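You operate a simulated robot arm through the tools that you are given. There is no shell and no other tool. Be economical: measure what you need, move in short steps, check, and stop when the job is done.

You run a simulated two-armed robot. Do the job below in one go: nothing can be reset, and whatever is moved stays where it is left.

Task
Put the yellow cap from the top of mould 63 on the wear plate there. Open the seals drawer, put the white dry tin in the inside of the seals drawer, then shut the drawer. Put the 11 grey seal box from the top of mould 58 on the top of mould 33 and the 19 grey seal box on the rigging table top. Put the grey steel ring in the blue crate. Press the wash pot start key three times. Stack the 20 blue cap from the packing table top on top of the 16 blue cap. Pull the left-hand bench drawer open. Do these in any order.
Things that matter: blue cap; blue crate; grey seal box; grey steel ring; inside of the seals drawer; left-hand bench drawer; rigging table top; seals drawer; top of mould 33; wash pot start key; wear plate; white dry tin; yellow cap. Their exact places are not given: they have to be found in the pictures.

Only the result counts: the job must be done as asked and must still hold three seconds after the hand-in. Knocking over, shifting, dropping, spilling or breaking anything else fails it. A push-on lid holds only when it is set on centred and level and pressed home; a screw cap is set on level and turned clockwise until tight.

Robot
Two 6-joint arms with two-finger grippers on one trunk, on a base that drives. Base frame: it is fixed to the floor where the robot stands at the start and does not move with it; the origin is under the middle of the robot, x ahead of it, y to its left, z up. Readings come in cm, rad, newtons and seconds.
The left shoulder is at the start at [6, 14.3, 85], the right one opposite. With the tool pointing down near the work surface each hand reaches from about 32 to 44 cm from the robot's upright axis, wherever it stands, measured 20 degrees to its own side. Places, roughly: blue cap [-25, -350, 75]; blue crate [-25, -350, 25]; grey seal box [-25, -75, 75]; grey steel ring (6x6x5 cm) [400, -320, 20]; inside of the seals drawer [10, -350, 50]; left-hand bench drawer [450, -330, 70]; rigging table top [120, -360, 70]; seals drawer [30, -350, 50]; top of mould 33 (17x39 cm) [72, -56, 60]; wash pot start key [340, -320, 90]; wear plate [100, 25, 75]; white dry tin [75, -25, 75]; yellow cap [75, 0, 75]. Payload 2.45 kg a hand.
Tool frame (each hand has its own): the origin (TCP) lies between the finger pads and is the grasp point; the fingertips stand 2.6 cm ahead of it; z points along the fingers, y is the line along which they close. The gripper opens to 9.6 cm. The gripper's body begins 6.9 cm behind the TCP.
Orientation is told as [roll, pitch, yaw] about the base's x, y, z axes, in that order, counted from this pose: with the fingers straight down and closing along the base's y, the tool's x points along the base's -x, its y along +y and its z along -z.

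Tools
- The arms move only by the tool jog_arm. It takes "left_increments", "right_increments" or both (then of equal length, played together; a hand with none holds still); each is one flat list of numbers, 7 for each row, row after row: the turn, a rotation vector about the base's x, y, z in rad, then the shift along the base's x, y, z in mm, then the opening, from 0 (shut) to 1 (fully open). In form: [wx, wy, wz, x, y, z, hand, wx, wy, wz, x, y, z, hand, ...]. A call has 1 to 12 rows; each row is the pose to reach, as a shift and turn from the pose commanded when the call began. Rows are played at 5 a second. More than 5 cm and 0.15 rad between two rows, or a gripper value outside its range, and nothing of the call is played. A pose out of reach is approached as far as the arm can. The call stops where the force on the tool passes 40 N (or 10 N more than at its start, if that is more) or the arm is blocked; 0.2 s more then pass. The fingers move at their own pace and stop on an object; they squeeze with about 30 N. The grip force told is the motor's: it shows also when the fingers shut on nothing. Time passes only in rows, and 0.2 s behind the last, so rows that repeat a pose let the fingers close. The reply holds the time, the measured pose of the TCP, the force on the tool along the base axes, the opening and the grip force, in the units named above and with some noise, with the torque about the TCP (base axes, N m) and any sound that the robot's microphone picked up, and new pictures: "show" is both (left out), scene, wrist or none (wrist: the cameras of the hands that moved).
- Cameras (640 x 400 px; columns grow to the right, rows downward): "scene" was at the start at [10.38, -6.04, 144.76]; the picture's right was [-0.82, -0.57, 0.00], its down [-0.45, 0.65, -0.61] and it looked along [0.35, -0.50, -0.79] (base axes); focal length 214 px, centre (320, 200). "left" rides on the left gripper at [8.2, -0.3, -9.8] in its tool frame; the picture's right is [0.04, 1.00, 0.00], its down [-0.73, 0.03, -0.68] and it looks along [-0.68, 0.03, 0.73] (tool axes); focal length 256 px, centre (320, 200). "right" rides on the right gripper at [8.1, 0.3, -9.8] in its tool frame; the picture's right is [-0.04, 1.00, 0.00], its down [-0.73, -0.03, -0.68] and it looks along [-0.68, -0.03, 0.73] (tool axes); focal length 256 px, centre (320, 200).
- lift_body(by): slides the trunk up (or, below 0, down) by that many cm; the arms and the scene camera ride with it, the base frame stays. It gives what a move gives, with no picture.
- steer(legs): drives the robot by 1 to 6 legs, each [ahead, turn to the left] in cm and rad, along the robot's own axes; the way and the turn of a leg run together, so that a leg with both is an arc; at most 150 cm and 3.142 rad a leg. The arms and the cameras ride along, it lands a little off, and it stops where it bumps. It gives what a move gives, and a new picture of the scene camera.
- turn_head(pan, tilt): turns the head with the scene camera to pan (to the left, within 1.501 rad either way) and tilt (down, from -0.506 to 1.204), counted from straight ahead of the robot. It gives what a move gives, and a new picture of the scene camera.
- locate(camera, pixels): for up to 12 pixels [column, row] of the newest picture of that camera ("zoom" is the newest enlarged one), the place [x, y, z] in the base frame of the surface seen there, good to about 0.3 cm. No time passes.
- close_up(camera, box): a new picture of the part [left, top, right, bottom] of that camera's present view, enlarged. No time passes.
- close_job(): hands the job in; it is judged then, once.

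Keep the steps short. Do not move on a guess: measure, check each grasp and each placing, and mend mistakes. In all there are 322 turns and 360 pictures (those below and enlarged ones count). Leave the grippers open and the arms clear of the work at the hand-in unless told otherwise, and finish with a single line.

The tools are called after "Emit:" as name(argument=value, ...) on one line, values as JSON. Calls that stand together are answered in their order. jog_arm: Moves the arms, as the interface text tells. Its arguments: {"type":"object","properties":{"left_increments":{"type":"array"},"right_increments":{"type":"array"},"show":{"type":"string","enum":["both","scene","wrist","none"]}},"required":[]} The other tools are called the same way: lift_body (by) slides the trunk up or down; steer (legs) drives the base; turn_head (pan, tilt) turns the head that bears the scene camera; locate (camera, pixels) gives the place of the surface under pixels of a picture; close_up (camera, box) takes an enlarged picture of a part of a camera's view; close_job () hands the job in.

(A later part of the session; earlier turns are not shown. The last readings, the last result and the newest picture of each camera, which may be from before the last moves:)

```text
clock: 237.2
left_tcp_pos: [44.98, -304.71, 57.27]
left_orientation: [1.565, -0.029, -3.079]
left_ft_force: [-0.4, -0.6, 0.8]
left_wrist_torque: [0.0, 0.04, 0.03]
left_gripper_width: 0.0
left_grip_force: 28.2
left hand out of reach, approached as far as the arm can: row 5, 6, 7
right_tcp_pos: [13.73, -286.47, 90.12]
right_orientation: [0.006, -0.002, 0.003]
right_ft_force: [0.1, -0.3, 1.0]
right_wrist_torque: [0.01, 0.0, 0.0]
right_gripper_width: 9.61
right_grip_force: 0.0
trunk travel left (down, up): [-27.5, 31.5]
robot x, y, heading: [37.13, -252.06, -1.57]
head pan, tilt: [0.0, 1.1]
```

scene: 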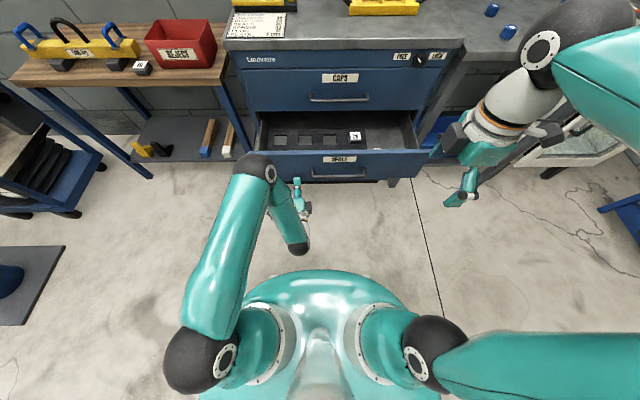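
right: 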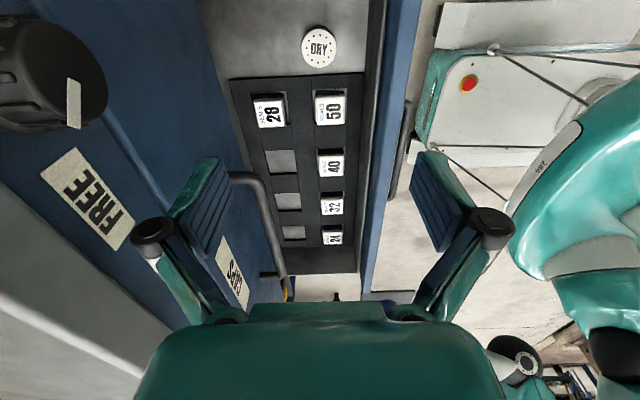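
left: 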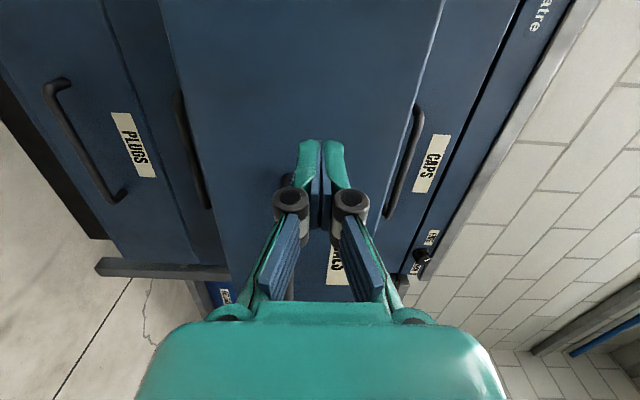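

Emit:
steer(legs=[[24, 0]])

```text
clock: 239.0
left_tcp_pos: [44.9, -329.54, 57.43]
left_orientation: [1.567, -0.028, -3.08]
left_ft_force: [-0.1, -0.1, -0.1]
left_wrist_torque: [-0.01, 0.01, 0.0]
left_gripper_width: 0.02
left_grip_force: 28.6
right_tcp_pos: [13.39, -311.19, 90.15]
right_orientation: [0.005, -0.003, 0.002]
right_ft_force: [0.0, 0.2, 0.1]
right_wrist_torque: [0.0, 0.01, -0.03]
right_gripper_width: 9.58
right_grip_force: 0.2
trunk travel left (down, up): [-27.5, 31.5]
robot x, y, heading: [37.18, -277.14, -1.58]
head pan, tilt: [0.0, 1.1]
```

scene: 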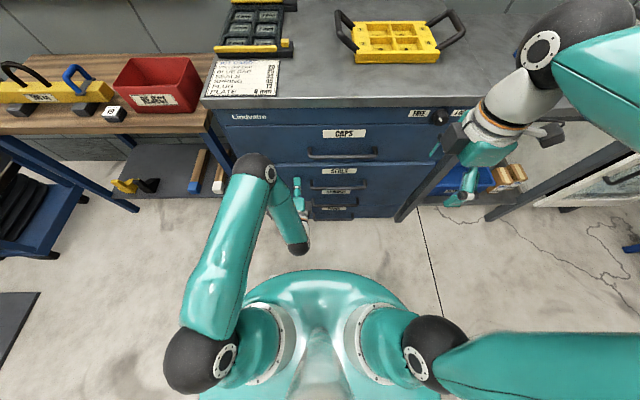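

Nearly shut (tips at −332.1). Push the last 2 cm with the arm, guarded.

Emit:
jog_arm(left_increments=[0, 0, 0, 0, -8, 0, 0, 0, 0, 0, 0, -14, 0, 0, 0, 0, 0, 0, -18, 0, 0, 0, 0, 0, 0, -22, 0, 0, 0, 0, 0, 0, -26, 0, 0], show="none")

Emit:
close_up(camera="scene", box=[200, 90, 460, 230])

Emit:
locate(camera="zoom", pixels=[[100, 100], [100, 200], [400, 110], [350, 205], [410, 200], [450, 120]])

```text
clock: 239.9
left_tcp_pos: [44.76, -331.09, 57.47]
left_orientation: [1.559, -0.025, -3.069]
left_ft_force: [3.2, 17.2, 7.4]
left_wrist_torque: [-0.21, 0.07, -0.08]
left_gripper_width: 0.62
left_grip_force: 28.3
left hand out of reach, approached as far as the arm can: row 4
right_tcp_pos: [13.46, -311.02, 90.32]
right_orientation: [0.003, -0.001, 0.002]
right_ft_force: [-0.8, -1.0, 0.5]
right_wrist_torque: [-0.05, -0.01, 0.0]
right_gripper_width: 9.6
right_grip_force: 0.0
trunk travel left (down, up): [-27.5, 31.5]
robot x, y, heading: [36.82, -277.04, -1.579]
head pan, tilt: [0.0, 1.1]
stopped in row 4 (left hand): the force on the tool passed its limit at 48 N (the readings are from after the stop); the commanded pose is now the measured one
```

```text
2.46 times, centred on (330, 160) of scene
```

zoom: 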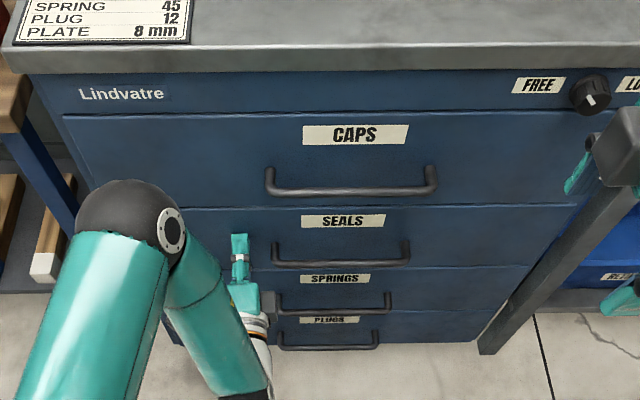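

```text
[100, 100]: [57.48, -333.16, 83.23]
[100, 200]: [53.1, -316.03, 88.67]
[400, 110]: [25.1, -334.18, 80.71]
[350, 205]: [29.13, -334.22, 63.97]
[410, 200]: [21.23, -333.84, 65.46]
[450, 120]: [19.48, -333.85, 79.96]
```

Drawer shut. Back away 15 cm, then restore the left hand to pointing down while raising it.

Emit:
steer(legs=[[-15, 0]])

Emit:
jog_arm(left_increments=[0, 0, 0, 10, 0, 40, 0.2, 0, 0, 0, 20, 0, 80, 0.4, 0, 0, 0, 30, 0, 120, 0.6, 0, 0, 0, 40, 0, 160, 0.8, 0, 0, 0, 50, 0, 200, 1, 0, 0, 0, 60, 0, 240, 1, 0, 0, 0, 70, 0, 280, 1, 0.0864, 0.0864, 0.0864, 80, 0, 300, 1, 0.1728, 0.1728, 0.1728, 80, 0, 300, 1, 0.2592, 0.2592, 0.2592, 80, 0, 300, 1, 0.3456, 0.3456, 0.3456, 80, 0, 300, 1, 0.432, 0.432, 0.432, 80, 0, 300, 1], show="none")

Emit:
jog_arm(left_increments=[0.0864, 0.0864, 0.0864, 0, 0, 0, 1, 0.1728, 0.1728, 0.1728, 0, 0, 0, 1, 0.2592, 0.2592, 0.2592, 0, 0, 0, 1, 0.3456, 0.3456, 0.3456, 0, 0, 0, 1, 0.432, 0.432, 0.432, 0, 0, 0, 1, 0.5184, 0.5184, 0.5184, 0, 0, 0, 1, 0.6048, 0.6048, 0.6048, 0, 0, 0, 1, 0.6912, 0.6912, 0.6912, 0, 0, 0, 1, 0.777, 0.777, 0.777, 0, 0, 0, 1], show="none")

```text
clock: 241.3
left_tcp_pos: [44.73, -315.81, 57.27]
left_orientation: [1.556, -0.03, -3.07]
left_ft_force: [-0.7, -0.5, 0.0]
left_wrist_torque: [0.0, -0.01, -0.04]
left_gripper_width: 0.0
left_grip_force: 28.4
right_tcp_pos: [13.69, -295.74, 90.17]
right_orientation: [0.006, -0.003, -0.001]
right_ft_force: [0.7, 0.2, -0.3]
right_wrist_torque: [0.01, 0.02, 0.0]
right_gripper_width: 9.59
right_grip_force: 0.1
trunk travel left (down, up): [-27.5, 31.5]
robot x, y, heading: [37.52, -261.86, -1.578]
head pan, tilt: [0.0, 1.1]
```

scene: 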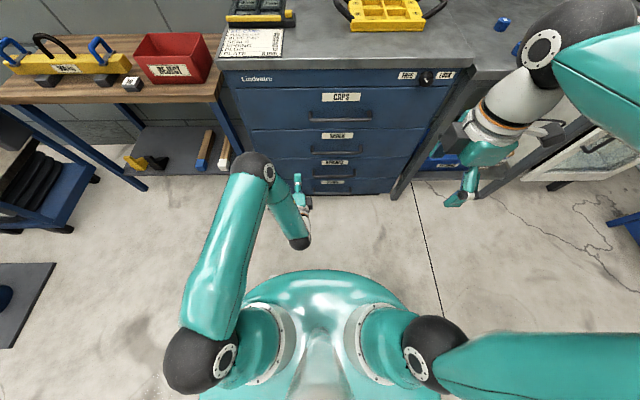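

```text
clock: 243.9
left_tcp_pos: [52.72, -315.82, 87.26]
left_orientation: [1.002, -0.297, -2.534]
left_ft_force: [-0.4, -0.2, 1.3]
left_wrist_torque: [-0.03, 0.02, 0.0]
left_gripper_width: 9.6
left_grip_force: 0.1
right_tcp_pos: [13.56, -295.78, 90.09]
right_orientation: [0.005, -0.002, 0.001]
right_ft_force: [0.9, 0.3, -0.5]
right_wrist_torque: [-0.02, 0.02, 0.02]
right_gripper_width: 9.6
right_grip_force: 0.0
trunk travel left (down, up): [-27.5, 31.5]
robot x, y, heading: [37.24, -261.46, -1.582]
head pan, tilt: [0.0, 1.1]
```

```text
clock: 245.9
left_tcp_pos: [52.67, -315.91, 87.31]
left_orientation: [-0.015, 0.072, -1.542]
left_ft_force: [-0.5, 0.6, -0.9]
left_wrist_torque: [0.01, 0.02, 0.0]
left_gripper_width: 9.58
left_grip_force: 0.1
right_tcp_pos: [13.71, -295.85, 90.18]
right_orientation: [0.004, -0.001, 0.0]
right_ft_force: [-0.1, -0.4, 0.3]
right_wrist_torque: [0.0, -0.02, 0.04]
right_gripper_width: 9.6
right_grip_force: 0.2
trunk travel left (down, up): [-27.5, 31.5]
robot x, y, heading: [37.03, -261.53, -1.577]
head pan, tilt: [0.0, 1.1]
```

Emit:
lift_body(by=20)

Emit:
jog_arm(right_increments=[0, 0, -0.145, 20, -10, 0, 1, 0, 0, -0.29, 40, -20, 0, 1, 0, 0, -0.435, 60, -30, 0, 1, 0, 0, -0.58, 80, -30, 0, 1, 0, 0, -0.725, 80, -30, 0, 1, 0, 0, -0.87, 80, -30, 0, 1, 0, 0, -1.015, 80, -30, 0, 1, 0, 0, -1.16, 80, -30, 0, 1, 0, 0, -1.305, 80, -30, 0, 1, 0, 0, -1.45, 80, -30, 0, 1, 0, 0, -1.57, 80, -30, 0, 1], left_increments=[0.015, 0, 0, 0, 10, 0, 1, 0.03, 0, 0, 0, 20, 0, 1, 0.05, 0, 0, 0, 20, 0, 1, 0.07, 0.015, 0, 0, 20, 0, 1, 0.07, 0.015, 0, 0, 20, 0, 1, 0.07, 0.015, 0, 0, 20, 0, 1, 0.07, 0.015, 0, 0, 20, 0, 1, 0.07, 0.015, 0, 0, 20, 0, 1, 0.07, 0.015, 0, 0, 20, 0, 1, 0.07, 0.015, 0, 0, 20, 0, 1, 0.07, 0.015, 0, 0, 20, 0, 1], show="none")

Emit:
steer(legs=[[0, -0.78], [0, -0.78], [54, 0], [0, 0.78], [0, 0.78]])

Emit:
turn_head(pan=0, tilt=0.85)

```text
clock: 248.1
left_tcp_pos: [52.62, -315.9, 107.39]
left_orientation: [-0.012, 0.069, -1.543]
left_ft_force: [-0.2, 0.6, 0.2]
left_wrist_torque: [0.0, 0.02, -0.05]
left_gripper_width: 9.6
left_grip_force: 0.1
right_tcp_pos: [13.54, -295.87, 110.2]
right_orientation: [0.006, -0.002, -0.001]
right_ft_force: [-0.2, -0.2, -0.5]
right_wrist_torque: [-0.01, -0.01, 0.01]
right_gripper_width: 9.56
right_grip_force: 0.0
trunk travel left (down, up): [-47.5, 11.5]
robot x, y, heading: [37.27, -261.55, -1.581]
head pan, tilt: [0.0, 1.1]
```

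```text
clock: 250.5
left_tcp_pos: [52.73, -313.85, 107.54]
left_orientation: [-0.028, 0.139, -1.544]
left_ft_force: [-0.1, -0.1, -0.2]
left_wrist_torque: [0.0, 0.03, -0.03]
left_gripper_width: 9.62
left_grip_force: 0.0
right_tcp_pos: [21.64, -298.85, 110.24]
right_orientation: [0.006, -0.002, -1.574]
right_ft_force: [-0.3, -0.4, -0.7]
right_wrist_torque: [0.0, -0.02, -0.01]
right_gripper_width: 9.61
right_grip_force: 0.0
trunk travel left (down, up): [-47.5, 11.5]
robot x, y, heading: [37.03, -261.4, -1.58]
head pan, tilt: [0.0, 1.1]
```

```text
clock: 254.7
left_tcp_pos: [-7.85, -293.12, 107.45]
left_orientation: [-0.024, 0.142, -2.794]
left_ft_force: [0.2, -0.4, -0.8]
left_wrist_torque: [-0.01, -0.06, 0.02]
left_gripper_width: 9.62
left_grip_force: 0.1
right_tcp_pos: [-3.57, -258.91, 110.15]
right_orientation: [0.005, -0.001, -2.817]
right_ft_force: [0.1, 0.4, -0.3]
right_wrist_torque: [-0.04, -0.03, 0.01]
right_gripper_width: 9.56
right_grip_force: 0.0
trunk travel left (down, up): [-47.5, 11.5]
robot x, y, heading: [38.76, -266.86, -2.86]
head pan, tilt: [0.0, 1.1]
stopped in leg 2: the robot was blocked; the commanded pose is now the measured one
```

scene: 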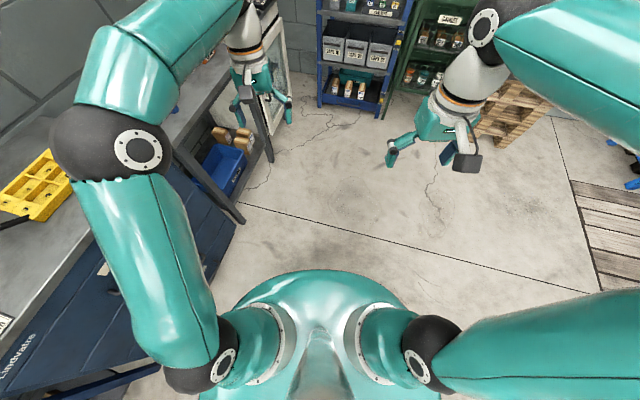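

```text
clock: 255.5
left_tcp_pos: [-7.77, -293.3, 107.55]
left_orientation: [-0.026, 0.141, -2.791]
left_ft_force: [0.4, -0.3, -0.5]
left_wrist_torque: [0.03, 0.02, -0.01]
left_gripper_width: 9.6
left_grip_force: 0.1
right_tcp_pos: [-3.4, -258.95, 110.26]
right_orientation: [0.006, 0.0, -2.818]
right_ft_force: [-1.0, -0.2, 0.6]
right_wrist_torque: [0.01, 0.01, 0.01]
right_gripper_width: 9.58
right_grip_force: 0.0
trunk travel left (down, up): [-47.5, 11.5]
robot x, y, heading: [38.81, -266.36, -2.86]
head pan, tilt: [0.0, 0.85]
```

scene: 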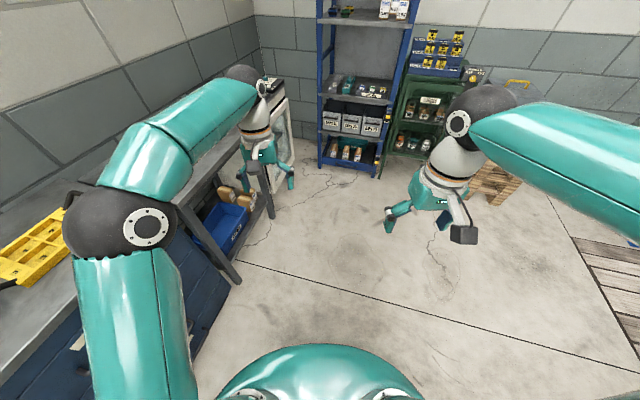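

Emit:
steer(legs=[[52, -0.28], [0, 0.78], [0, 0.78]])

```text
clock: 262.8
left_tcp_pos: [-10.57, -328.0, 107.73]
left_orientation: [-0.027, 0.141, -1.664]
left_ft_force: [1.2, -0.6, -0.7]
left_wrist_torque: [0.06, 0.05, 0.01]
left_gripper_width: 9.58
left_grip_force: 0.1
right_tcp_pos: [-39.71, -309.49, 110.39]
right_orientation: [0.004, -0.001, -1.687]
right_ft_force: [1.0, -0.3, 0.1]
right_wrist_torque: [0.03, 0.05, -0.01]
right_gripper_width: 9.61
right_grip_force: 0.1
trunk travel left (down, up): [-47.5, 11.5]
robot x, y, heading: [-20.16, -273.49, -1.696]
head pan, tilt: [0.0, 0.85]
stopped in leg 3: the robot was blocked; the commanded pose is now the measured one
```

scene: 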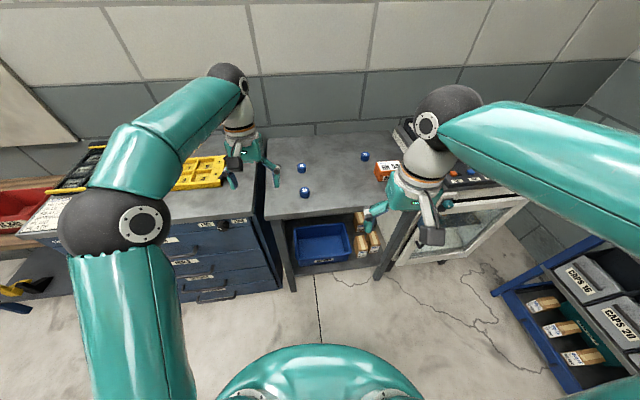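

Look closely at the blue caps on the packing table and the blue crate below.

Emit:
close_up(camera="scene", box=[270, 130, 430, 230])

Emit:
locate(camera="zoom", pixels=[[128, 150], [140, 240], [378, 105], [128, 165], [139, 256], [250, 180], [455, 160], [100, 350], [300, 330], [80, 385], [10, 300]])

Emit:
close_up(camera="scene", box=[270, 210, 400, 290])

```text
4.00 times, centred on (350, 180) of scene
```

zoom: 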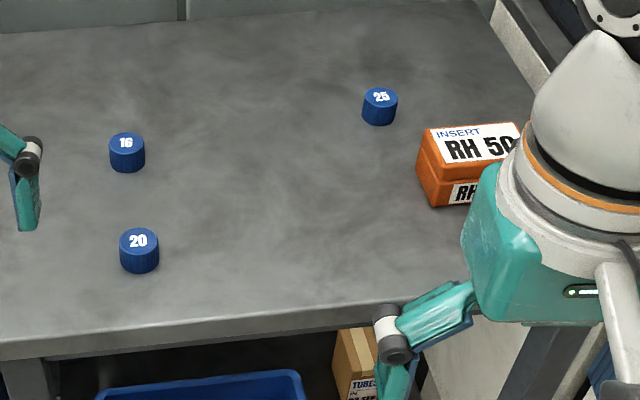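

```text
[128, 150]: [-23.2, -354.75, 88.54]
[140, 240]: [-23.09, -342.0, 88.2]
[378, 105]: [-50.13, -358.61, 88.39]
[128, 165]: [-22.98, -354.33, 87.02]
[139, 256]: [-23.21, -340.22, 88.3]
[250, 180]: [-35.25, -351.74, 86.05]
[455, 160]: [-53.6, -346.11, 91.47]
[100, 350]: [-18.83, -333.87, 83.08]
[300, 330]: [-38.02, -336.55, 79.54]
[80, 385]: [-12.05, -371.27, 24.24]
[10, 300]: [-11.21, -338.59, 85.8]
```

```text
4.92 times, centred on (335, 250) of scene
```

zoom: 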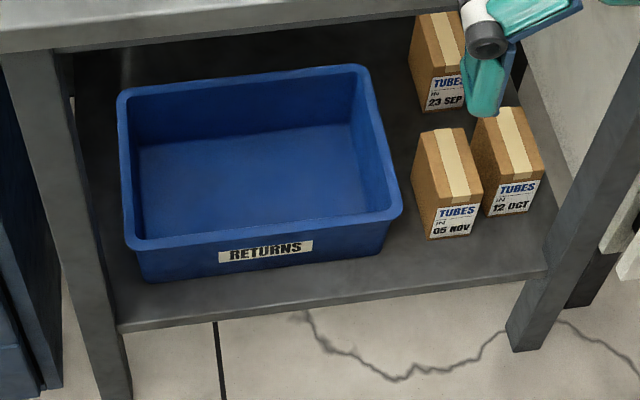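

Caps: 20 at (−23.1,−342), 16 at (−23.1,−355), tops 88.4. Drive ahead 23 cm (hands are at z≥107, table tops ≤93).

Emit:
steer(legs=[[22, 0.125]])

```text
clock: 264.5
left_tcp_pos: [-5.22, -348.6, 107.48]
left_orientation: [-0.026, 0.142, -1.537]
left_ft_force: [0.6, 0.3, -0.6]
left_wrist_torque: [-0.01, 0.0, 0.0]
left_gripper_width: 9.59
left_grip_force: 0.0
right_tcp_pos: [-36.51, -333.81, 110.46]
right_orientation: [0.006, -0.003, -1.563]
right_ft_force: [0.6, -1.6, 0.7]
right_wrist_torque: [0.04, 0.02, 0.0]
right_gripper_width: 9.62
right_grip_force: 0.0
trunk travel left (down, up): [-47.5, 11.5]
robot x, y, heading: [-21.91, -295.66, -1.569]
head pan, tilt: [0.0, 0.85]
```

scene: 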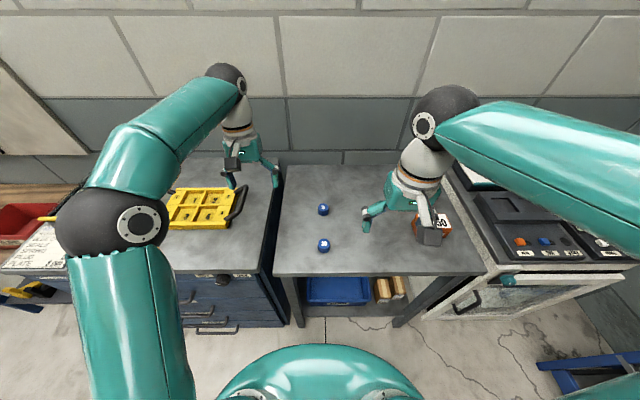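

Straighten the left hand and move it aside; bring the right hand above cap 20.

Emit:
jog_arm(left_increments=[-0.07, 0, 0, 30, 30, 0, 1, -0.14, -0.03, 0, 60, 60, 0, 1, -0.14, -0.03, 0, 90, 90, 0, 1, -0.14, -0.03, 0, 90, 90, 0, 1, -0.14, -0.03, 0, 90, 90, 0, 1, -0.14, -0.03, 0, 90, 90, 0, 1], right_increments=[0, 0, 0, 30, -20, 0, 1, 0, 0, 0, 60, -40, 0, 1, 0, 0, 0, 90, -60, 0, 1, 0, 0, 0, 120, -80, -20, 1, 0, 0, 0, 134, -82, -60, 1, 0, 0, 0, 134, -82, -105, 1], show="wrist")

```text
clock: 265.9
left_tcp_pos: [3.48, -339.56, 108.27]
left_orientation: [0.001, -0.002, -1.534]
left_ft_force: [-0.5, -0.3, -0.6]
left_wrist_torque: [0.02, 0.01, 0.03]
left_gripper_width: 9.6
left_grip_force: 0.1
right_tcp_pos: [-23.5, -342.04, 100.16]
right_orientation: [0.005, -0.003, -1.564]
right_ft_force: [0.2, 0.0, -0.5]
right_wrist_torque: [0.05, -0.02, -0.01]
right_gripper_width: 9.61
right_grip_force: 0.0
trunk travel left (down, up): [-47.5, 11.5]
robot x, y, heading: [-21.85, -295.47, -1.57]
head pan, tilt: [0.0, 0.85]
```

right: 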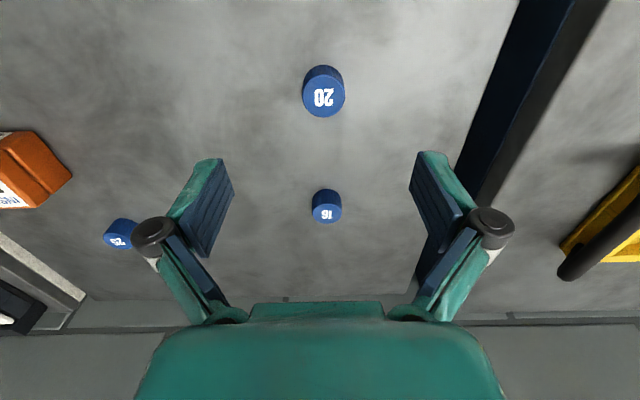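
left: 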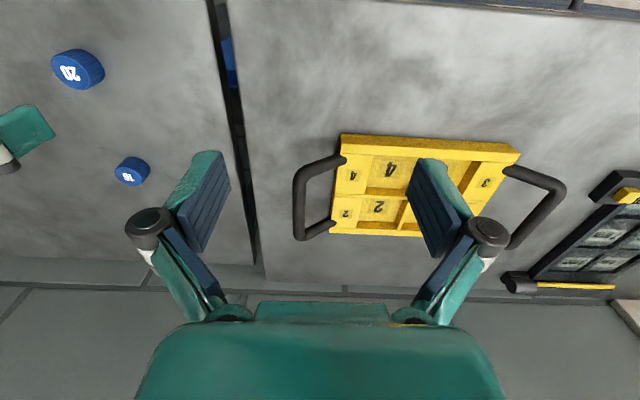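

Emit:
locate(camera="right", pixels=[[323, 97], [304, 96], [343, 94], [323, 115], [323, 80], [326, 213], [312, 212], [341, 210], [326, 222], [326, 204], [360, 100]])

```text
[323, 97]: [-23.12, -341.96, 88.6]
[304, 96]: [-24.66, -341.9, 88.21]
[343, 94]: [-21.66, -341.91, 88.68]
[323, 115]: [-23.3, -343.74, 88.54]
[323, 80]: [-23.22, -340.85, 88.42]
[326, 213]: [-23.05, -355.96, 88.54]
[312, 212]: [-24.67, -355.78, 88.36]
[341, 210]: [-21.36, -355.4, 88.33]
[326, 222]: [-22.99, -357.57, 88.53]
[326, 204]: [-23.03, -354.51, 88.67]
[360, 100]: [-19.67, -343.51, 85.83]
```

Emit:
jog_arm(right_increments=[0, 0, 0, 3, -1, -40, 0.7, 0, 0, 0, 3, -1, -80, 0.7, 0, 0, 0, 3, -1, -105, 0.7, 0, 0, 0, 3, -1, -114, 0.7, 0, 0, 0, 3, -1, -114, 0.7, 0, 0, 0, 3, -1, -114, 0, 0, 0, 0, 3, -1, -114, 0, 0, 0, 0, 3, -1, -114, 0], show="wrist")

```text
clock: 267.7
left_tcp_pos: [3.52, -339.58, 108.21]
left_orientation: [-0.001, 0.0, -1.535]
left_ft_force: [-0.1, -0.7, -0.1]
left_wrist_torque: [-0.01, -0.02, -0.01]
left_gripper_width: 9.6
left_grip_force: 0.1
right_tcp_pos: [-22.7, -342.23, 88.86]
right_orientation: [0.006, -0.002, -1.562]
right_ft_force: [-0.2, 0.4, -0.1]
right_wrist_torque: [-0.05, -0.01, -0.01]
right_gripper_width: 3.39
right_grip_force: 30.3
trunk travel left (down, up): [-47.5, 11.5]
robot x, y, heading: [-21.86, -295.64, -1.572]
head pan, tilt: [0.0, 0.85]
```

right: 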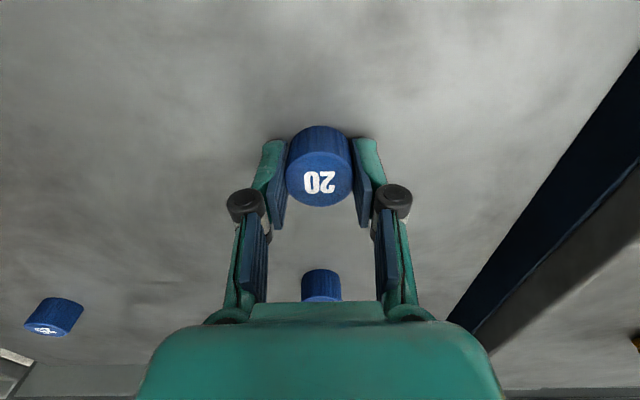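

Cap 20 held. Lift 7 cm and carry over cap 16.

Emit:
jog_arm(right_increments=[0, 0, 0, 0, 0, 35, 0, 0, 0, 0, 0, 0, 70, 0, 0, 0, 0, 0, -45, 70, 0, 0, 0, 0, 0, -90, 70, 0, 0, 0, 0, 1, -137, 70, 0, 0, 0, 0, 1, -137, 70, 0, 0, 0, 0, 1, -137, 50, 0, 0, 0, 0, 1, -137, 50, 0], show="wrist")

Emit:
close_up(camera="left", box=[0, 0, 240, 240])

Emit:
close_up(camera="scene", box=[270, 150, 430, 260])

```text
clock: 269.5
left_tcp_pos: [3.54, -339.47, 108.25]
left_orientation: [0.001, -0.002, -1.537]
left_ft_force: [0.7, 0.4, 0.4]
left_wrist_torque: [0.0, 0.02, 0.0]
left_gripper_width: 9.61
left_grip_force: 0.1
right_tcp_pos: [-22.56, -355.71, 93.52]
right_orientation: [0.004, -0.004, -1.564]
right_ft_force: [0.2, 0.1, -0.5]
right_wrist_torque: [-0.04, 0.01, 0.03]
right_gripper_width: 3.37
right_grip_force: 30.0
trunk travel left (down, up): [-47.5, 11.5]
robot x, y, heading: [-21.58, -295.51, -1.572]
head pan, tilt: [0.0, 0.85]
```

right: 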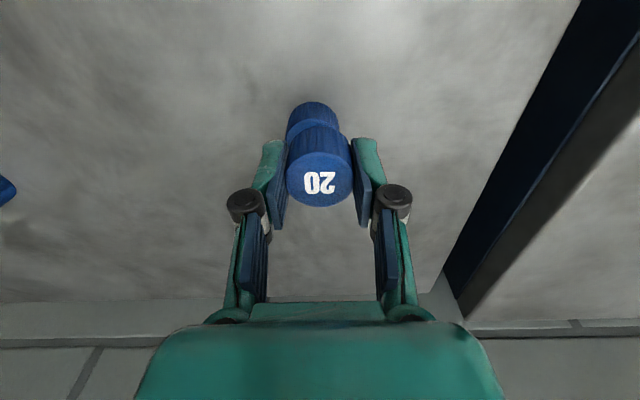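

```text
1.67 times, centred on (120, 120) of left
```

zoom: 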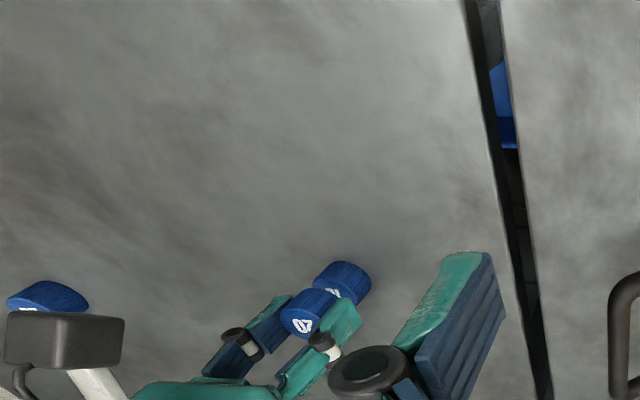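

```text
3.64 times, centred on (350, 205) of scene
```

zoom: 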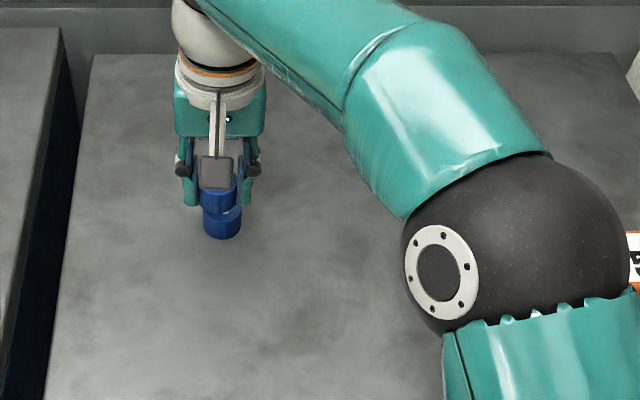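

Cap 16's visible rim is ~7 px left of cap 20 → shift −x ≈4.5 mm. Check with locate.

Emit:
locate(camera="right", pixels=[[312, 112], [290, 120], [336, 120], [319, 140], [319, 180], [300, 185], [338, 185], [319, 203], [288, 170], [350, 170]])

```text
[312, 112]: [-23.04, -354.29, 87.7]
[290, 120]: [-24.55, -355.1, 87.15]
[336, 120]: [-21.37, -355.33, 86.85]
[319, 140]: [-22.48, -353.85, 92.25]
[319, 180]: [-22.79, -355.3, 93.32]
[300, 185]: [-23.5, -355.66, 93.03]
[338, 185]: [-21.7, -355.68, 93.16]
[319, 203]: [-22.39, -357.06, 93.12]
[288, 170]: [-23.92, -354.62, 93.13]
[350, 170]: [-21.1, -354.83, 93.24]
```

Emit:
jog_arm(right_increments=[0, 0, 0, -4.5, -4.5, 0, 0, 0, 0, 0, -4.5, -4.5, -8, 0, 0, 0, 0, -4.5, -4.5, -12, 0, 0, 0, 0, -4.5, -4.5, -12, 0], show="wrist")

Emit:
locate(camera="right", pixels=[[319, 112], [290, 122], [348, 122], [319, 135], [319, 203], [288, 170], [350, 170]])

```text
clock: 270.5
left_tcp_pos: [3.57, -339.64, 108.2]
left_orientation: [0.0, 0.0, -1.536]
left_ft_force: [-0.1, 0.0, -0.6]
left_wrist_torque: [0.02, -0.06, -0.01]
left_gripper_width: 9.58
left_grip_force: 0.1
right_tcp_pos: [-23.2, -356.1, 92.29]
right_orientation: [0.004, -0.003, -1.562]
right_ft_force: [-0.6, 0.4, -0.4]
right_wrist_torque: [0.0, -0.02, 0.0]
right_gripper_width: 3.41
right_grip_force: 30.1
trunk travel left (down, up): [-47.5, 11.5]
robot x, y, heading: [-21.95, -295.95, -1.569]
head pan, tilt: [0.0, 0.85]
```

right: 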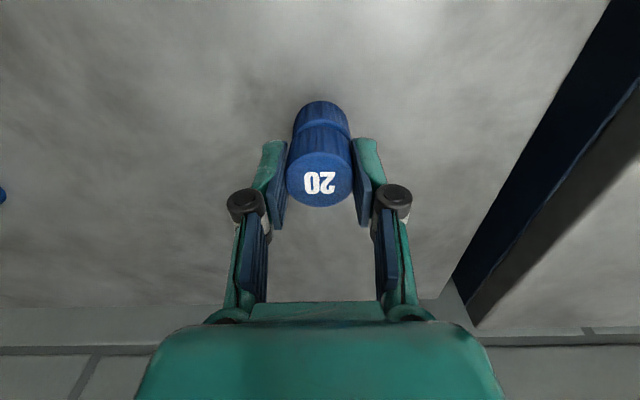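

```text
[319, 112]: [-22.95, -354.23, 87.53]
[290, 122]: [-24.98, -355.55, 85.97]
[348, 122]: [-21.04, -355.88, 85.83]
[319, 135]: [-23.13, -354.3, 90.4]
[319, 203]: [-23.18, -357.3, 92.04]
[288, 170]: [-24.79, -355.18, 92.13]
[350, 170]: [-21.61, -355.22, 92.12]
```

Aligned within ~1 mm. Lower until contact.

Emit:
jog_arm(right_increments=[0, 0, 0, 0, 0, -4, 0, 0, 0, 0, 0, 0, -6, 0, 0, 0, 0, 0, 0, -8, 0, 0, 0, 0, 0, 0, -9, 0, 0, 0, 0, 0, 0, -9, 0], show="wrist")

```text
clock: 271.7
left_tcp_pos: [3.5, -339.55, 108.15]
left_orientation: [0.0, 0.001, -1.537]
left_ft_force: [0.1, -1.1, 0.4]
left_wrist_torque: [-0.03, -0.02, 0.02]
left_gripper_width: 9.6
left_grip_force: 0.1
right_tcp_pos: [-23.2, -356.14, 91.44]
right_orientation: [0.005, -0.002, -1.561]
right_ft_force: [-0.3, -0.4, -0.4]
right_wrist_torque: [-0.01, -0.02, 0.01]
right_gripper_width: 3.4
right_grip_force: 29.9
trunk travel left (down, up): [-47.5, 11.5]
robot x, y, heading: [-21.77, -295.76, -1.573]
head pan, tilt: [0.0, 0.85]
```

right: 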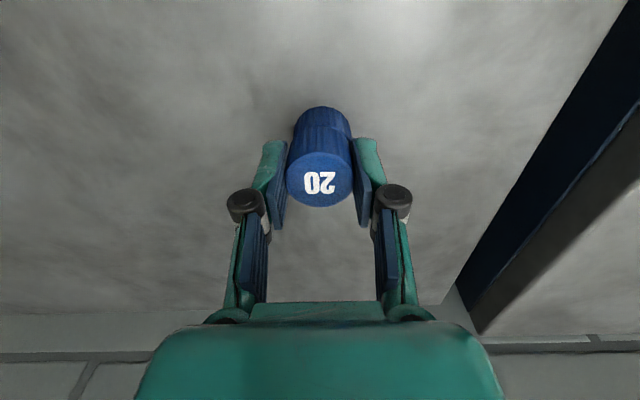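

Emit:
jog_arm(right_increments=[0, 0, 0, 0, 0, -1, 0, 0, 0, 0, 0, 0, -1.5, 0, 0, 0, 0, 0, 0, -2, 0, 0, 0, 0, 0, 0, -2, 0], show="none")

```text
clock: 272.7
left_tcp_pos: [3.56, -339.47, 108.17]
left_orientation: [-0.001, -0.003, -1.538]
left_ft_force: [0.2, -0.5, -0.3]
left_wrist_torque: [0.01, 0.02, -0.01]
left_gripper_width: 9.61
left_grip_force: 0.1
right_tcp_pos: [-23.2, -356.13, 91.4]
right_orientation: [0.008, -0.004, -1.563]
right_ft_force: [-0.2, -1.0, 9.5]
right_wrist_torque: [0.03, 0.06, 0.01]
right_gripper_width: 3.39
right_grip_force: 30.3
trunk travel left (down, up): [-47.5, 11.5]
robot x, y, heading: [-21.97, -295.73, -1.567]
head pan, tilt: [0.0, 0.85]
```

Contact 9.5 N. Open and lift off.

Emit:
jog_arm(right_increments=[0, 0, 0, 0, 0, 0, 0.45, 0, 0, 0, 0, 0, 0, 0.6, 0, 0, 0, 0, 0, 0, 0.6, 0, 0, 0, 0, 0, 20, 0.6, 0, 0, 0, 0, 0, 60, 0.6, 0, 0, 0, 0, 0, 100, 0.8, 0, 0, 0, 0, 20, 140, 1, 0, 0, 0, -20, 60, 160, 1, 0, 0, 0, -50, 90, 170, 1], show="both")

```text
clock: 274.7
left_tcp_pos: [3.47, -339.55, 108.36]
left_orientation: [0.0, 0.0, -1.535]
left_ft_force: [0.3, 0.7, 0.1]
left_wrist_torque: [0.0, -0.01, 0.03]
left_gripper_width: 9.59
left_grip_force: 0.0
right_tcp_pos: [-28.01, -347.17, 108.59]
right_orientation: [0.007, -0.005, -1.562]
right_ft_force: [-0.2, -0.6, -0.4]
right_wrist_torque: [0.03, 0.0, -0.01]
right_gripper_width: 9.6
right_grip_force: 0.1
trunk travel left (down, up): [-47.5, 11.5]
robot x, y, heading: [-22.34, -295.91, -1.57]
head pan, tilt: [0.0, 0.85]
```

scene: 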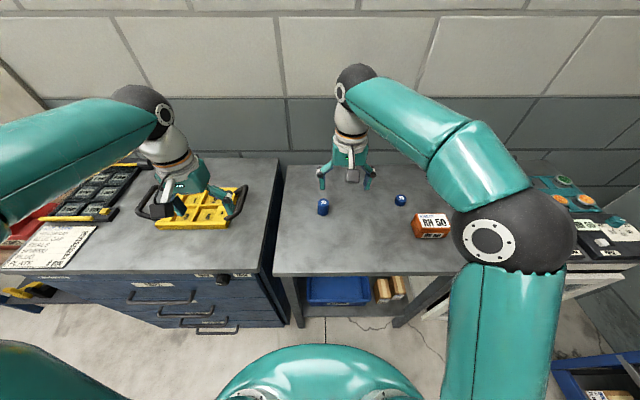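
right: 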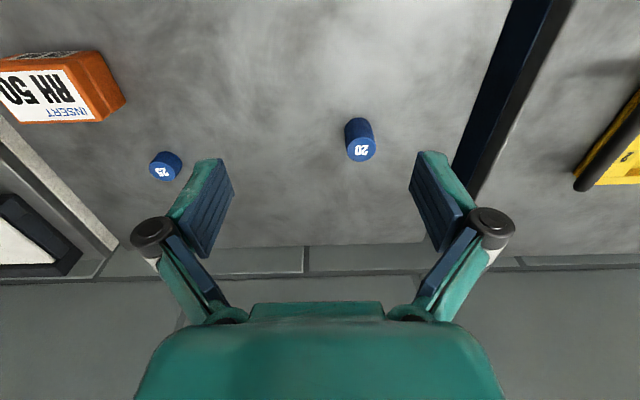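

Stack stands. Measure the blue crate from here for later.

Emit:
turn_head(pan=0, tilt=1.1)

Emit:
close_up(camera="scene", box=[260, 190, 440, 290])

```text
clock: 275.5
left_tcp_pos: [3.49, -339.53, 108.12]
left_orientation: [-0.001, 0.003, -1.535]
left_ft_force: [-0.6, -0.7, 0.7]
left_wrist_torque: [0.02, -0.03, 0.02]
left_gripper_width: 9.62
left_grip_force: 0.1
right_tcp_pos: [-27.93, -347.27, 108.52]
right_orientation: [0.006, -0.004, -1.563]
right_ft_force: [-0.6, 0.9, 0.1]
right_wrist_torque: [-0.01, 0.0, 0.03]
right_gripper_width: 9.59
right_grip_force: 0.1
trunk travel left (down, up): [-47.5, 11.5]
robot x, y, heading: [-21.76, -295.79, -1.568]
head pan, tilt: [0.0, 1.1]
```

scene: 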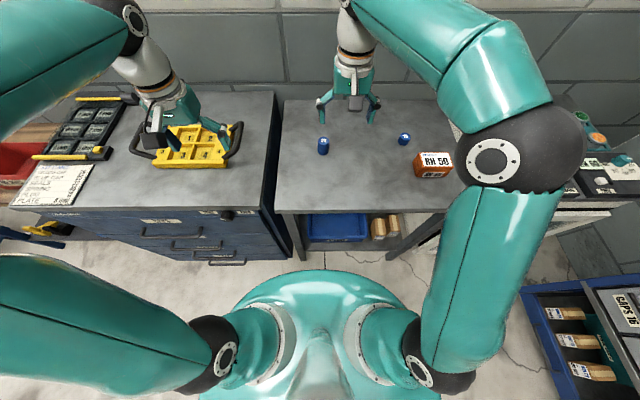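

```text
3.56 times, centred on (350, 240) of scene
```

zoom: 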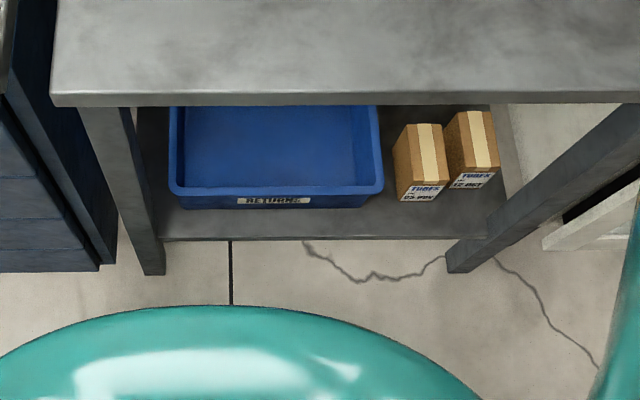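

Emit:
locate(camera="zoom", pixels=[[172, 190], [380, 188], [275, 195], [275, 160], [275, 115], [180, 115], [375, 115], [300, 225], [130, 250], [470, 250], [300, 98], [275, 205]])

```text
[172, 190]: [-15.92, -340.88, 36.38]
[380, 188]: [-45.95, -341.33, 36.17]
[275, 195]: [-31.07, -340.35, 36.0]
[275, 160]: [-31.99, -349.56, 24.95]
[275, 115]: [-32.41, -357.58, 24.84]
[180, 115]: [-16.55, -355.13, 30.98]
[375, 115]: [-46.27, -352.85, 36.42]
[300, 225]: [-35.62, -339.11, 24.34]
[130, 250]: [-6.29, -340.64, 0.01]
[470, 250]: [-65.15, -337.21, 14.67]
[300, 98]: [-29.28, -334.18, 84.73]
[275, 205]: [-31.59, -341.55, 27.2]
```

Crate: x −46…−16, rim z 36 at y −341, floor 24.9. Next: far benches. Tuck hands, back off 90 cm, face +x and drive along y≈−206.

Emit:
jog_arm(left_increments=[0, 0, 0, -10, 45, 0, 1, 0, 0, 0, -20, 90, 0, 1, 0, 0, 0, -20, 120, 0, 1], right_increments=[0, 0, 0, -10, 45, 0, 1, 0, 0, 0, -20, 90, 0, 1, 0, 0, 0, -20, 135, 0, 1], show="none")

Emit:
steer(legs=[[-90, 0], [0, 0.78], [0, 0.79], [120, 0]])

```text
clock: 276.3
left_tcp_pos: [2.01, -327.11, 107.74]
left_orientation: [0.001, -0.003, -1.534]
left_ft_force: [-0.2, 0.3, -0.6]
left_wrist_torque: [-0.06, 0.01, -0.03]
left_gripper_width: 9.57
left_grip_force: 0.1
right_tcp_pos: [-30.03, -333.59, 108.48]
right_orientation: [0.004, -0.006, -1.561]
right_ft_force: [0.0, 1.0, -0.2]
right_wrist_torque: [-0.06, 0.0, 0.02]
right_gripper_width: 9.6
right_grip_force: 0.1
trunk travel left (down, up): [-47.5, 11.5]
robot x, y, heading: [-22.0, -295.4, -1.571]
head pan, tilt: [0.0, 1.1]
```

```text
clock: 285.2
left_tcp_pos: [13.92, -185.9, 107.65]
left_orientation: [-0.004, -0.001, -0.167]
left_ft_force: [-0.6, -0.3, -0.3]
left_wrist_torque: [-0.01, 0.05, 0.03]
left_gripper_width: 9.59
left_grip_force: 0.0
right_tcp_pos: [13.7, -218.47, 108.38]
right_orientation: [0.003, 0.0, -0.192]
right_ft_force: [0.5, -0.1, 0.0]
right_wrist_torque: [-0.04, -0.02, -0.05]
right_gripper_width: 9.62
right_grip_force: 0.1
trunk travel left (down, up): [-47.5, 11.5]
robot x, y, heading: [-23.03, -206.64, -0.182]
head pan, tilt: [0.0, 1.1]
stopped in leg 3: the robot was blocked; the commanded pose is now the measured one
```

scene: 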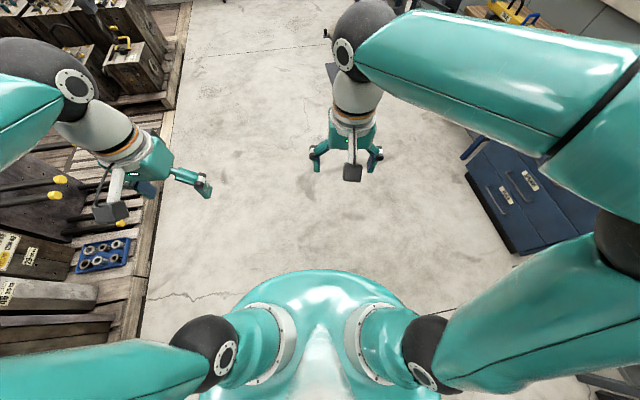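

Emit:
steer(legs=[[0, 0.2], [120, 0]])

Emit:
turn_head(pan=-0.3, tilt=0.6)

```text
clock: 292.2
left_tcp_pos: [128.08, -174.83, 107.81]
left_orientation: [0.0, -0.002, 0.057]
left_ft_force: [0.2, 0.5, 0.3]
left_wrist_torque: [-0.01, 0.07, -0.02]
left_gripper_width: 9.61
left_grip_force: 0.1
right_tcp_pos: [135.15, -206.48, 108.36]
right_orientation: [0.005, -0.003, 0.028]
right_ft_force: [0.3, 0.6, -0.6]
right_wrist_torque: [0.02, -0.01, 0.0]
right_gripper_width: 9.62
right_grip_force: 0.1
trunk travel left (down, up): [-47.5, 11.5]
robot x, y, heading: [96.72, -203.05, 0.045]
head pan, tilt: [0.0, 1.1]
```

scene: 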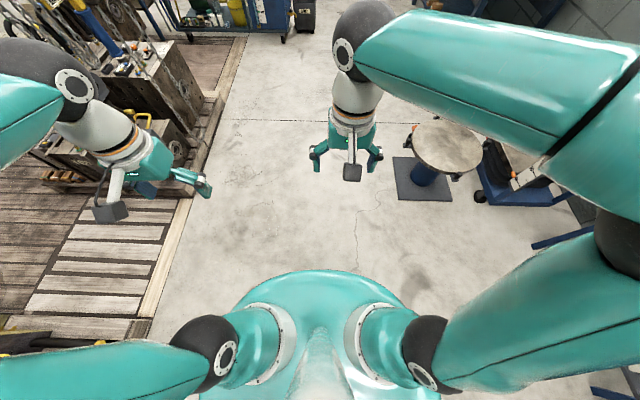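

```text
clock: 293.1
left_tcp_pos: [128.15, -174.67, 107.81]
left_orientation: [0.001, -0.001, 0.058]
left_ft_force: [0.3, 1.0, -0.4]
left_wrist_torque: [-0.01, -0.03, 0.04]
left_gripper_width: 9.61
left_grip_force: 0.1
right_tcp_pos: [135.17, -206.56, 108.37]
right_orientation: [0.005, -0.002, 0.03]
right_ft_force: [-0.2, -0.2, 0.1]
right_wrist_torque: [-0.03, -0.01, 0.02]
right_gripper_width: 9.61
right_grip_force: 0.0
trunk travel left (down, up): [-47.5, 11.5]
robot x, y, heading: [96.37, -203.18, 0.043]
head pan, tilt: [-0.3, 0.6]
```

scene: 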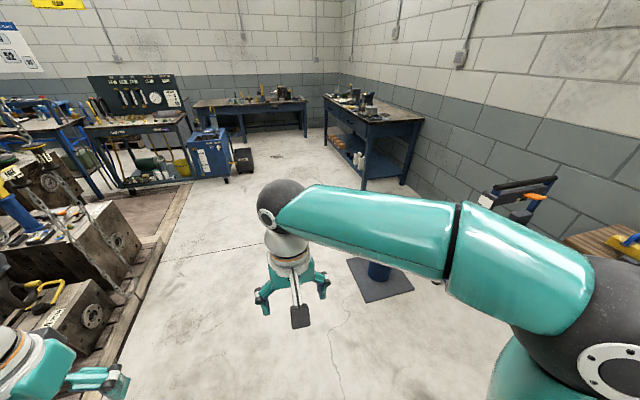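

Emit:
steer(legs=[[140, -0.1]])

Emit:
turn_head(pan=-0.5, tilt=0.55)

```text
clock: 300.4
left_tcp_pos: [275.62, -177.69, 107.76]
left_orientation: [-0.001, -0.001, -0.027]
left_ft_force: [0.0, -0.6, -0.1]
left_wrist_torque: [-0.03, 0.0, -0.02]
left_gripper_width: 9.6
left_grip_force: 0.2
right_tcp_pos: [280.05, -209.8, 108.43]
right_orientation: [0.006, -0.004, -0.054]
right_ft_force: [-1.1, 0.2, -0.1]
right_wrist_torque: [0.01, 0.0, -0.02]
right_gripper_width: 9.61
right_grip_force: 0.1
trunk travel left (down, up): [-47.5, 11.5]
robot x, y, heading: [242.02, -203.36, -0.043]
head pan, tilt: [-0.3, 0.6]
```

scene: 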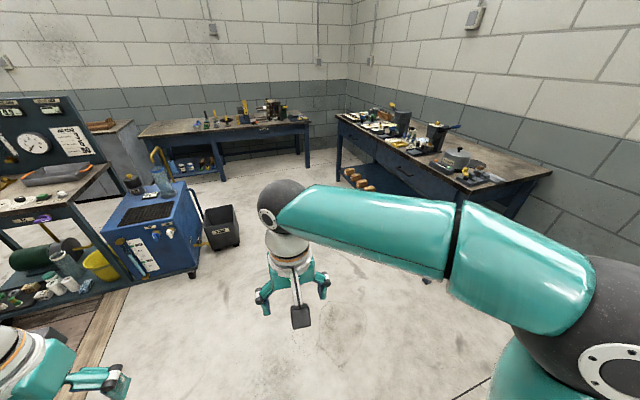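

```text
clock: 301.2
left_tcp_pos: [275.53, -177.62, 107.82]
left_orientation: [0.0, -0.002, -0.026]
left_ft_force: [1.2, 0.1, -0.5]
left_wrist_torque: [-0.03, 0.02, 0.03]
left_gripper_width: 9.58
left_grip_force: 0.0
right_tcp_pos: [280.06, -209.86, 108.45]
right_orientation: [0.004, -0.004, -0.055]
right_ft_force: [0.1, 0.0, 0.4]
right_wrist_torque: [0.03, 0.02, 0.03]
right_gripper_width: 9.58
right_grip_force: 0.0
trunk travel left (down, up): [-47.5, 11.5]
robot x, y, heading: [241.91, -203.13, -0.043]
head pan, tilt: [-0.499, 0.55]
```

scene: 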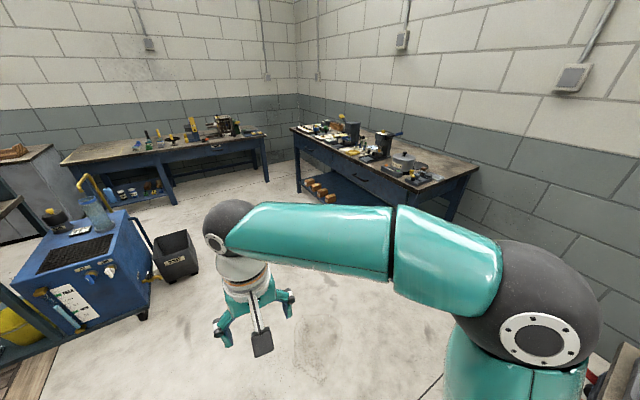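

Emit:
close_up(camera="scene", box=[270, 100, 490, 230])

Emit:
locate(camera="zoom", pixels=[[60, 85], [350, 210], [595, 200], [180, 150], [350, 155], [390, 175], [470, 190], [110, 230], [180, 270], [290, 200], [330, 110], [150, 130]])

```text
2.91 times, centred on (380, 165) of scene
```

zoom: 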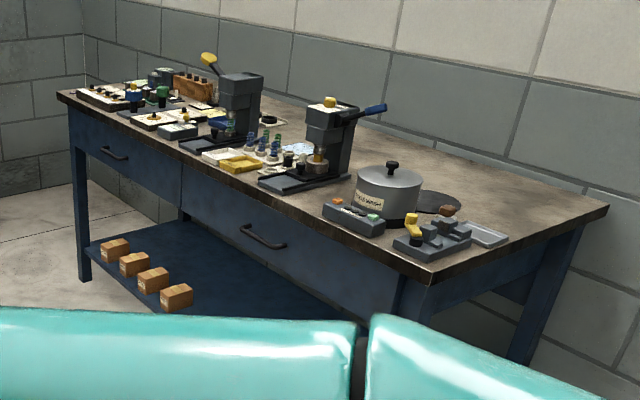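

```text
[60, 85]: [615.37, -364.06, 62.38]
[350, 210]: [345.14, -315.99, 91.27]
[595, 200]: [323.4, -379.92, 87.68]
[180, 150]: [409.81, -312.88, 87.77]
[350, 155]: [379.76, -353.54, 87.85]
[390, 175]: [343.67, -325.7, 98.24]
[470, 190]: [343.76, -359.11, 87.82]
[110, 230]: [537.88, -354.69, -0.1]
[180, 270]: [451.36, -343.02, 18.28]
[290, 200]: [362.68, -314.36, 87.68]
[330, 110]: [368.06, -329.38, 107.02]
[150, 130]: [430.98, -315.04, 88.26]
```

The bench is on the right: drawers, wash-pot panel near x≈345. Drive to about (352,−262) facing it.

Emit:
steer(legs=[[108, 0], [0, -0.76], [0, -0.76], [50, 0]])

Emit:
turn_head(pan=0, tilt=0.8)

```text
clock: 310.8
left_tcp_pos: [383.54, -235.03, 107.91]
left_orientation: [0.002, -0.003, -1.371]
left_ft_force: [0.1, -0.4, 0.2]
left_wrist_torque: [-0.02, -0.06, -0.02]
left_gripper_width: 9.59
left_grip_force: 0.1
right_tcp_pos: [353.17, -246.5, 108.49]
right_orientation: [0.008, -0.002, -1.394]
right_ft_force: [-1.0, -0.2, 1.1]
right_wrist_torque: [0.04, -0.05, 0.01]
right_gripper_width: 9.6
right_grip_force: 0.2
trunk travel left (down, up): [-47.5, 11.5]
robot x, y, heading: [355.14, -207.09, -1.397]
head pan, tilt: [-0.499, 0.55]
stopped in leg 3: the robot was blocked; the commanded pose is now the measured one
```

scene: 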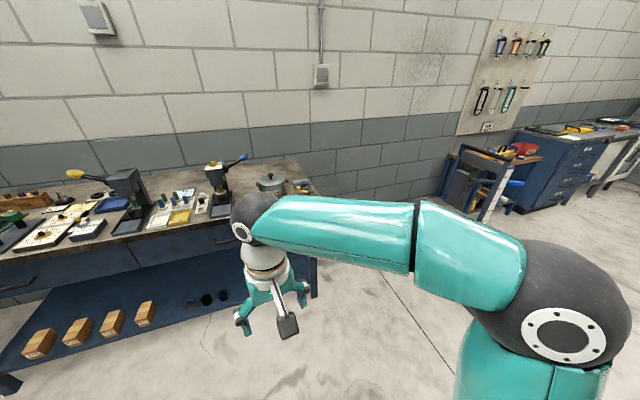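

```text
clock: 311.7
left_tcp_pos: [383.75, -234.97, 107.95]
left_orientation: [0.001, -0.002, -1.368]
left_ft_force: [0.2, -0.5, -0.5]
left_wrist_torque: [-0.01, -0.01, 0.02]
left_gripper_width: 9.63
left_grip_force: 0.1
right_tcp_pos: [353.35, -246.49, 108.5]
right_orientation: [0.007, -0.003, -1.394]
right_ft_force: [0.2, -0.7, 0.2]
right_wrist_torque: [0.05, 0.02, -0.02]
right_gripper_width: 9.59
right_grip_force: 0.1
trunk travel left (down, up): [-47.5, 11.5]
robot x, y, heading: [354.77, -207.13, -1.402]
head pan, tilt: [0.0, 0.799]
```

scene: 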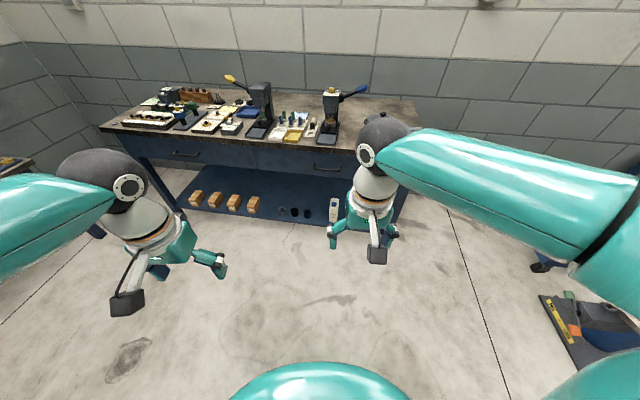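

Emit:
close_up(camera="scene", box=[170, 160, 350, 240])

Emit:
locate(camera="zoom", pixels=[[398, 180], [438, 182], [485, 185], [398, 192], [80, 150], [440, 165], [200, 160], [490, 25], [430, 130], [330, 190]])

Emit:
close_up(camera="scene", box=[90, 70, 370, 190])

```text
3.56 times, centred on (260, 200) of scene
```

zoom: 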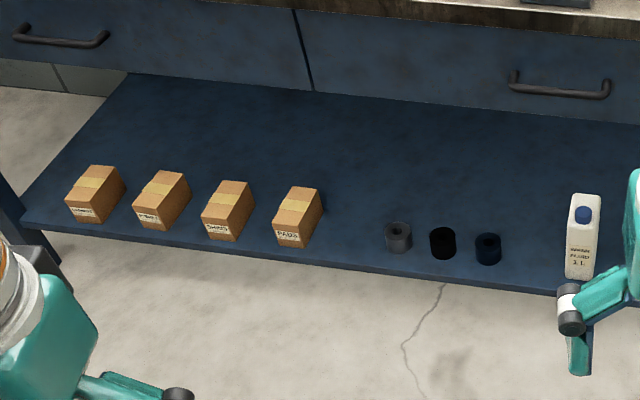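

```text
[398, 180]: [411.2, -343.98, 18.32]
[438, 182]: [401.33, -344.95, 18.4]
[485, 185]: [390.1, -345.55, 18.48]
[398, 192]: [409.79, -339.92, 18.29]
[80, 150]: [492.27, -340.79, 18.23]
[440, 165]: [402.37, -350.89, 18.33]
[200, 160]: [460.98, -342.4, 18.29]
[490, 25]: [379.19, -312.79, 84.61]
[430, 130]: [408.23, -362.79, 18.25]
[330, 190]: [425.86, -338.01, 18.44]
```

```text
2.29 times, centred on (230, 130) of scene
```

zoom: 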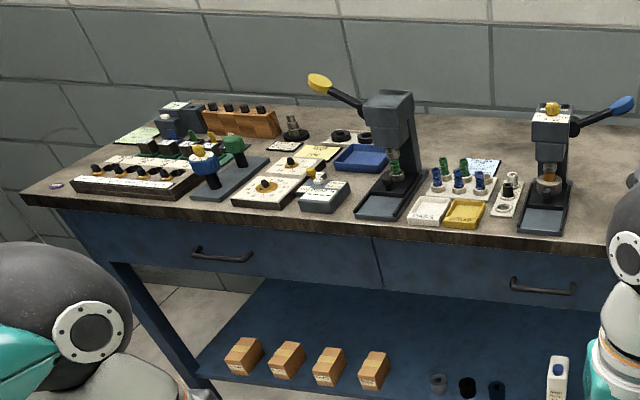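

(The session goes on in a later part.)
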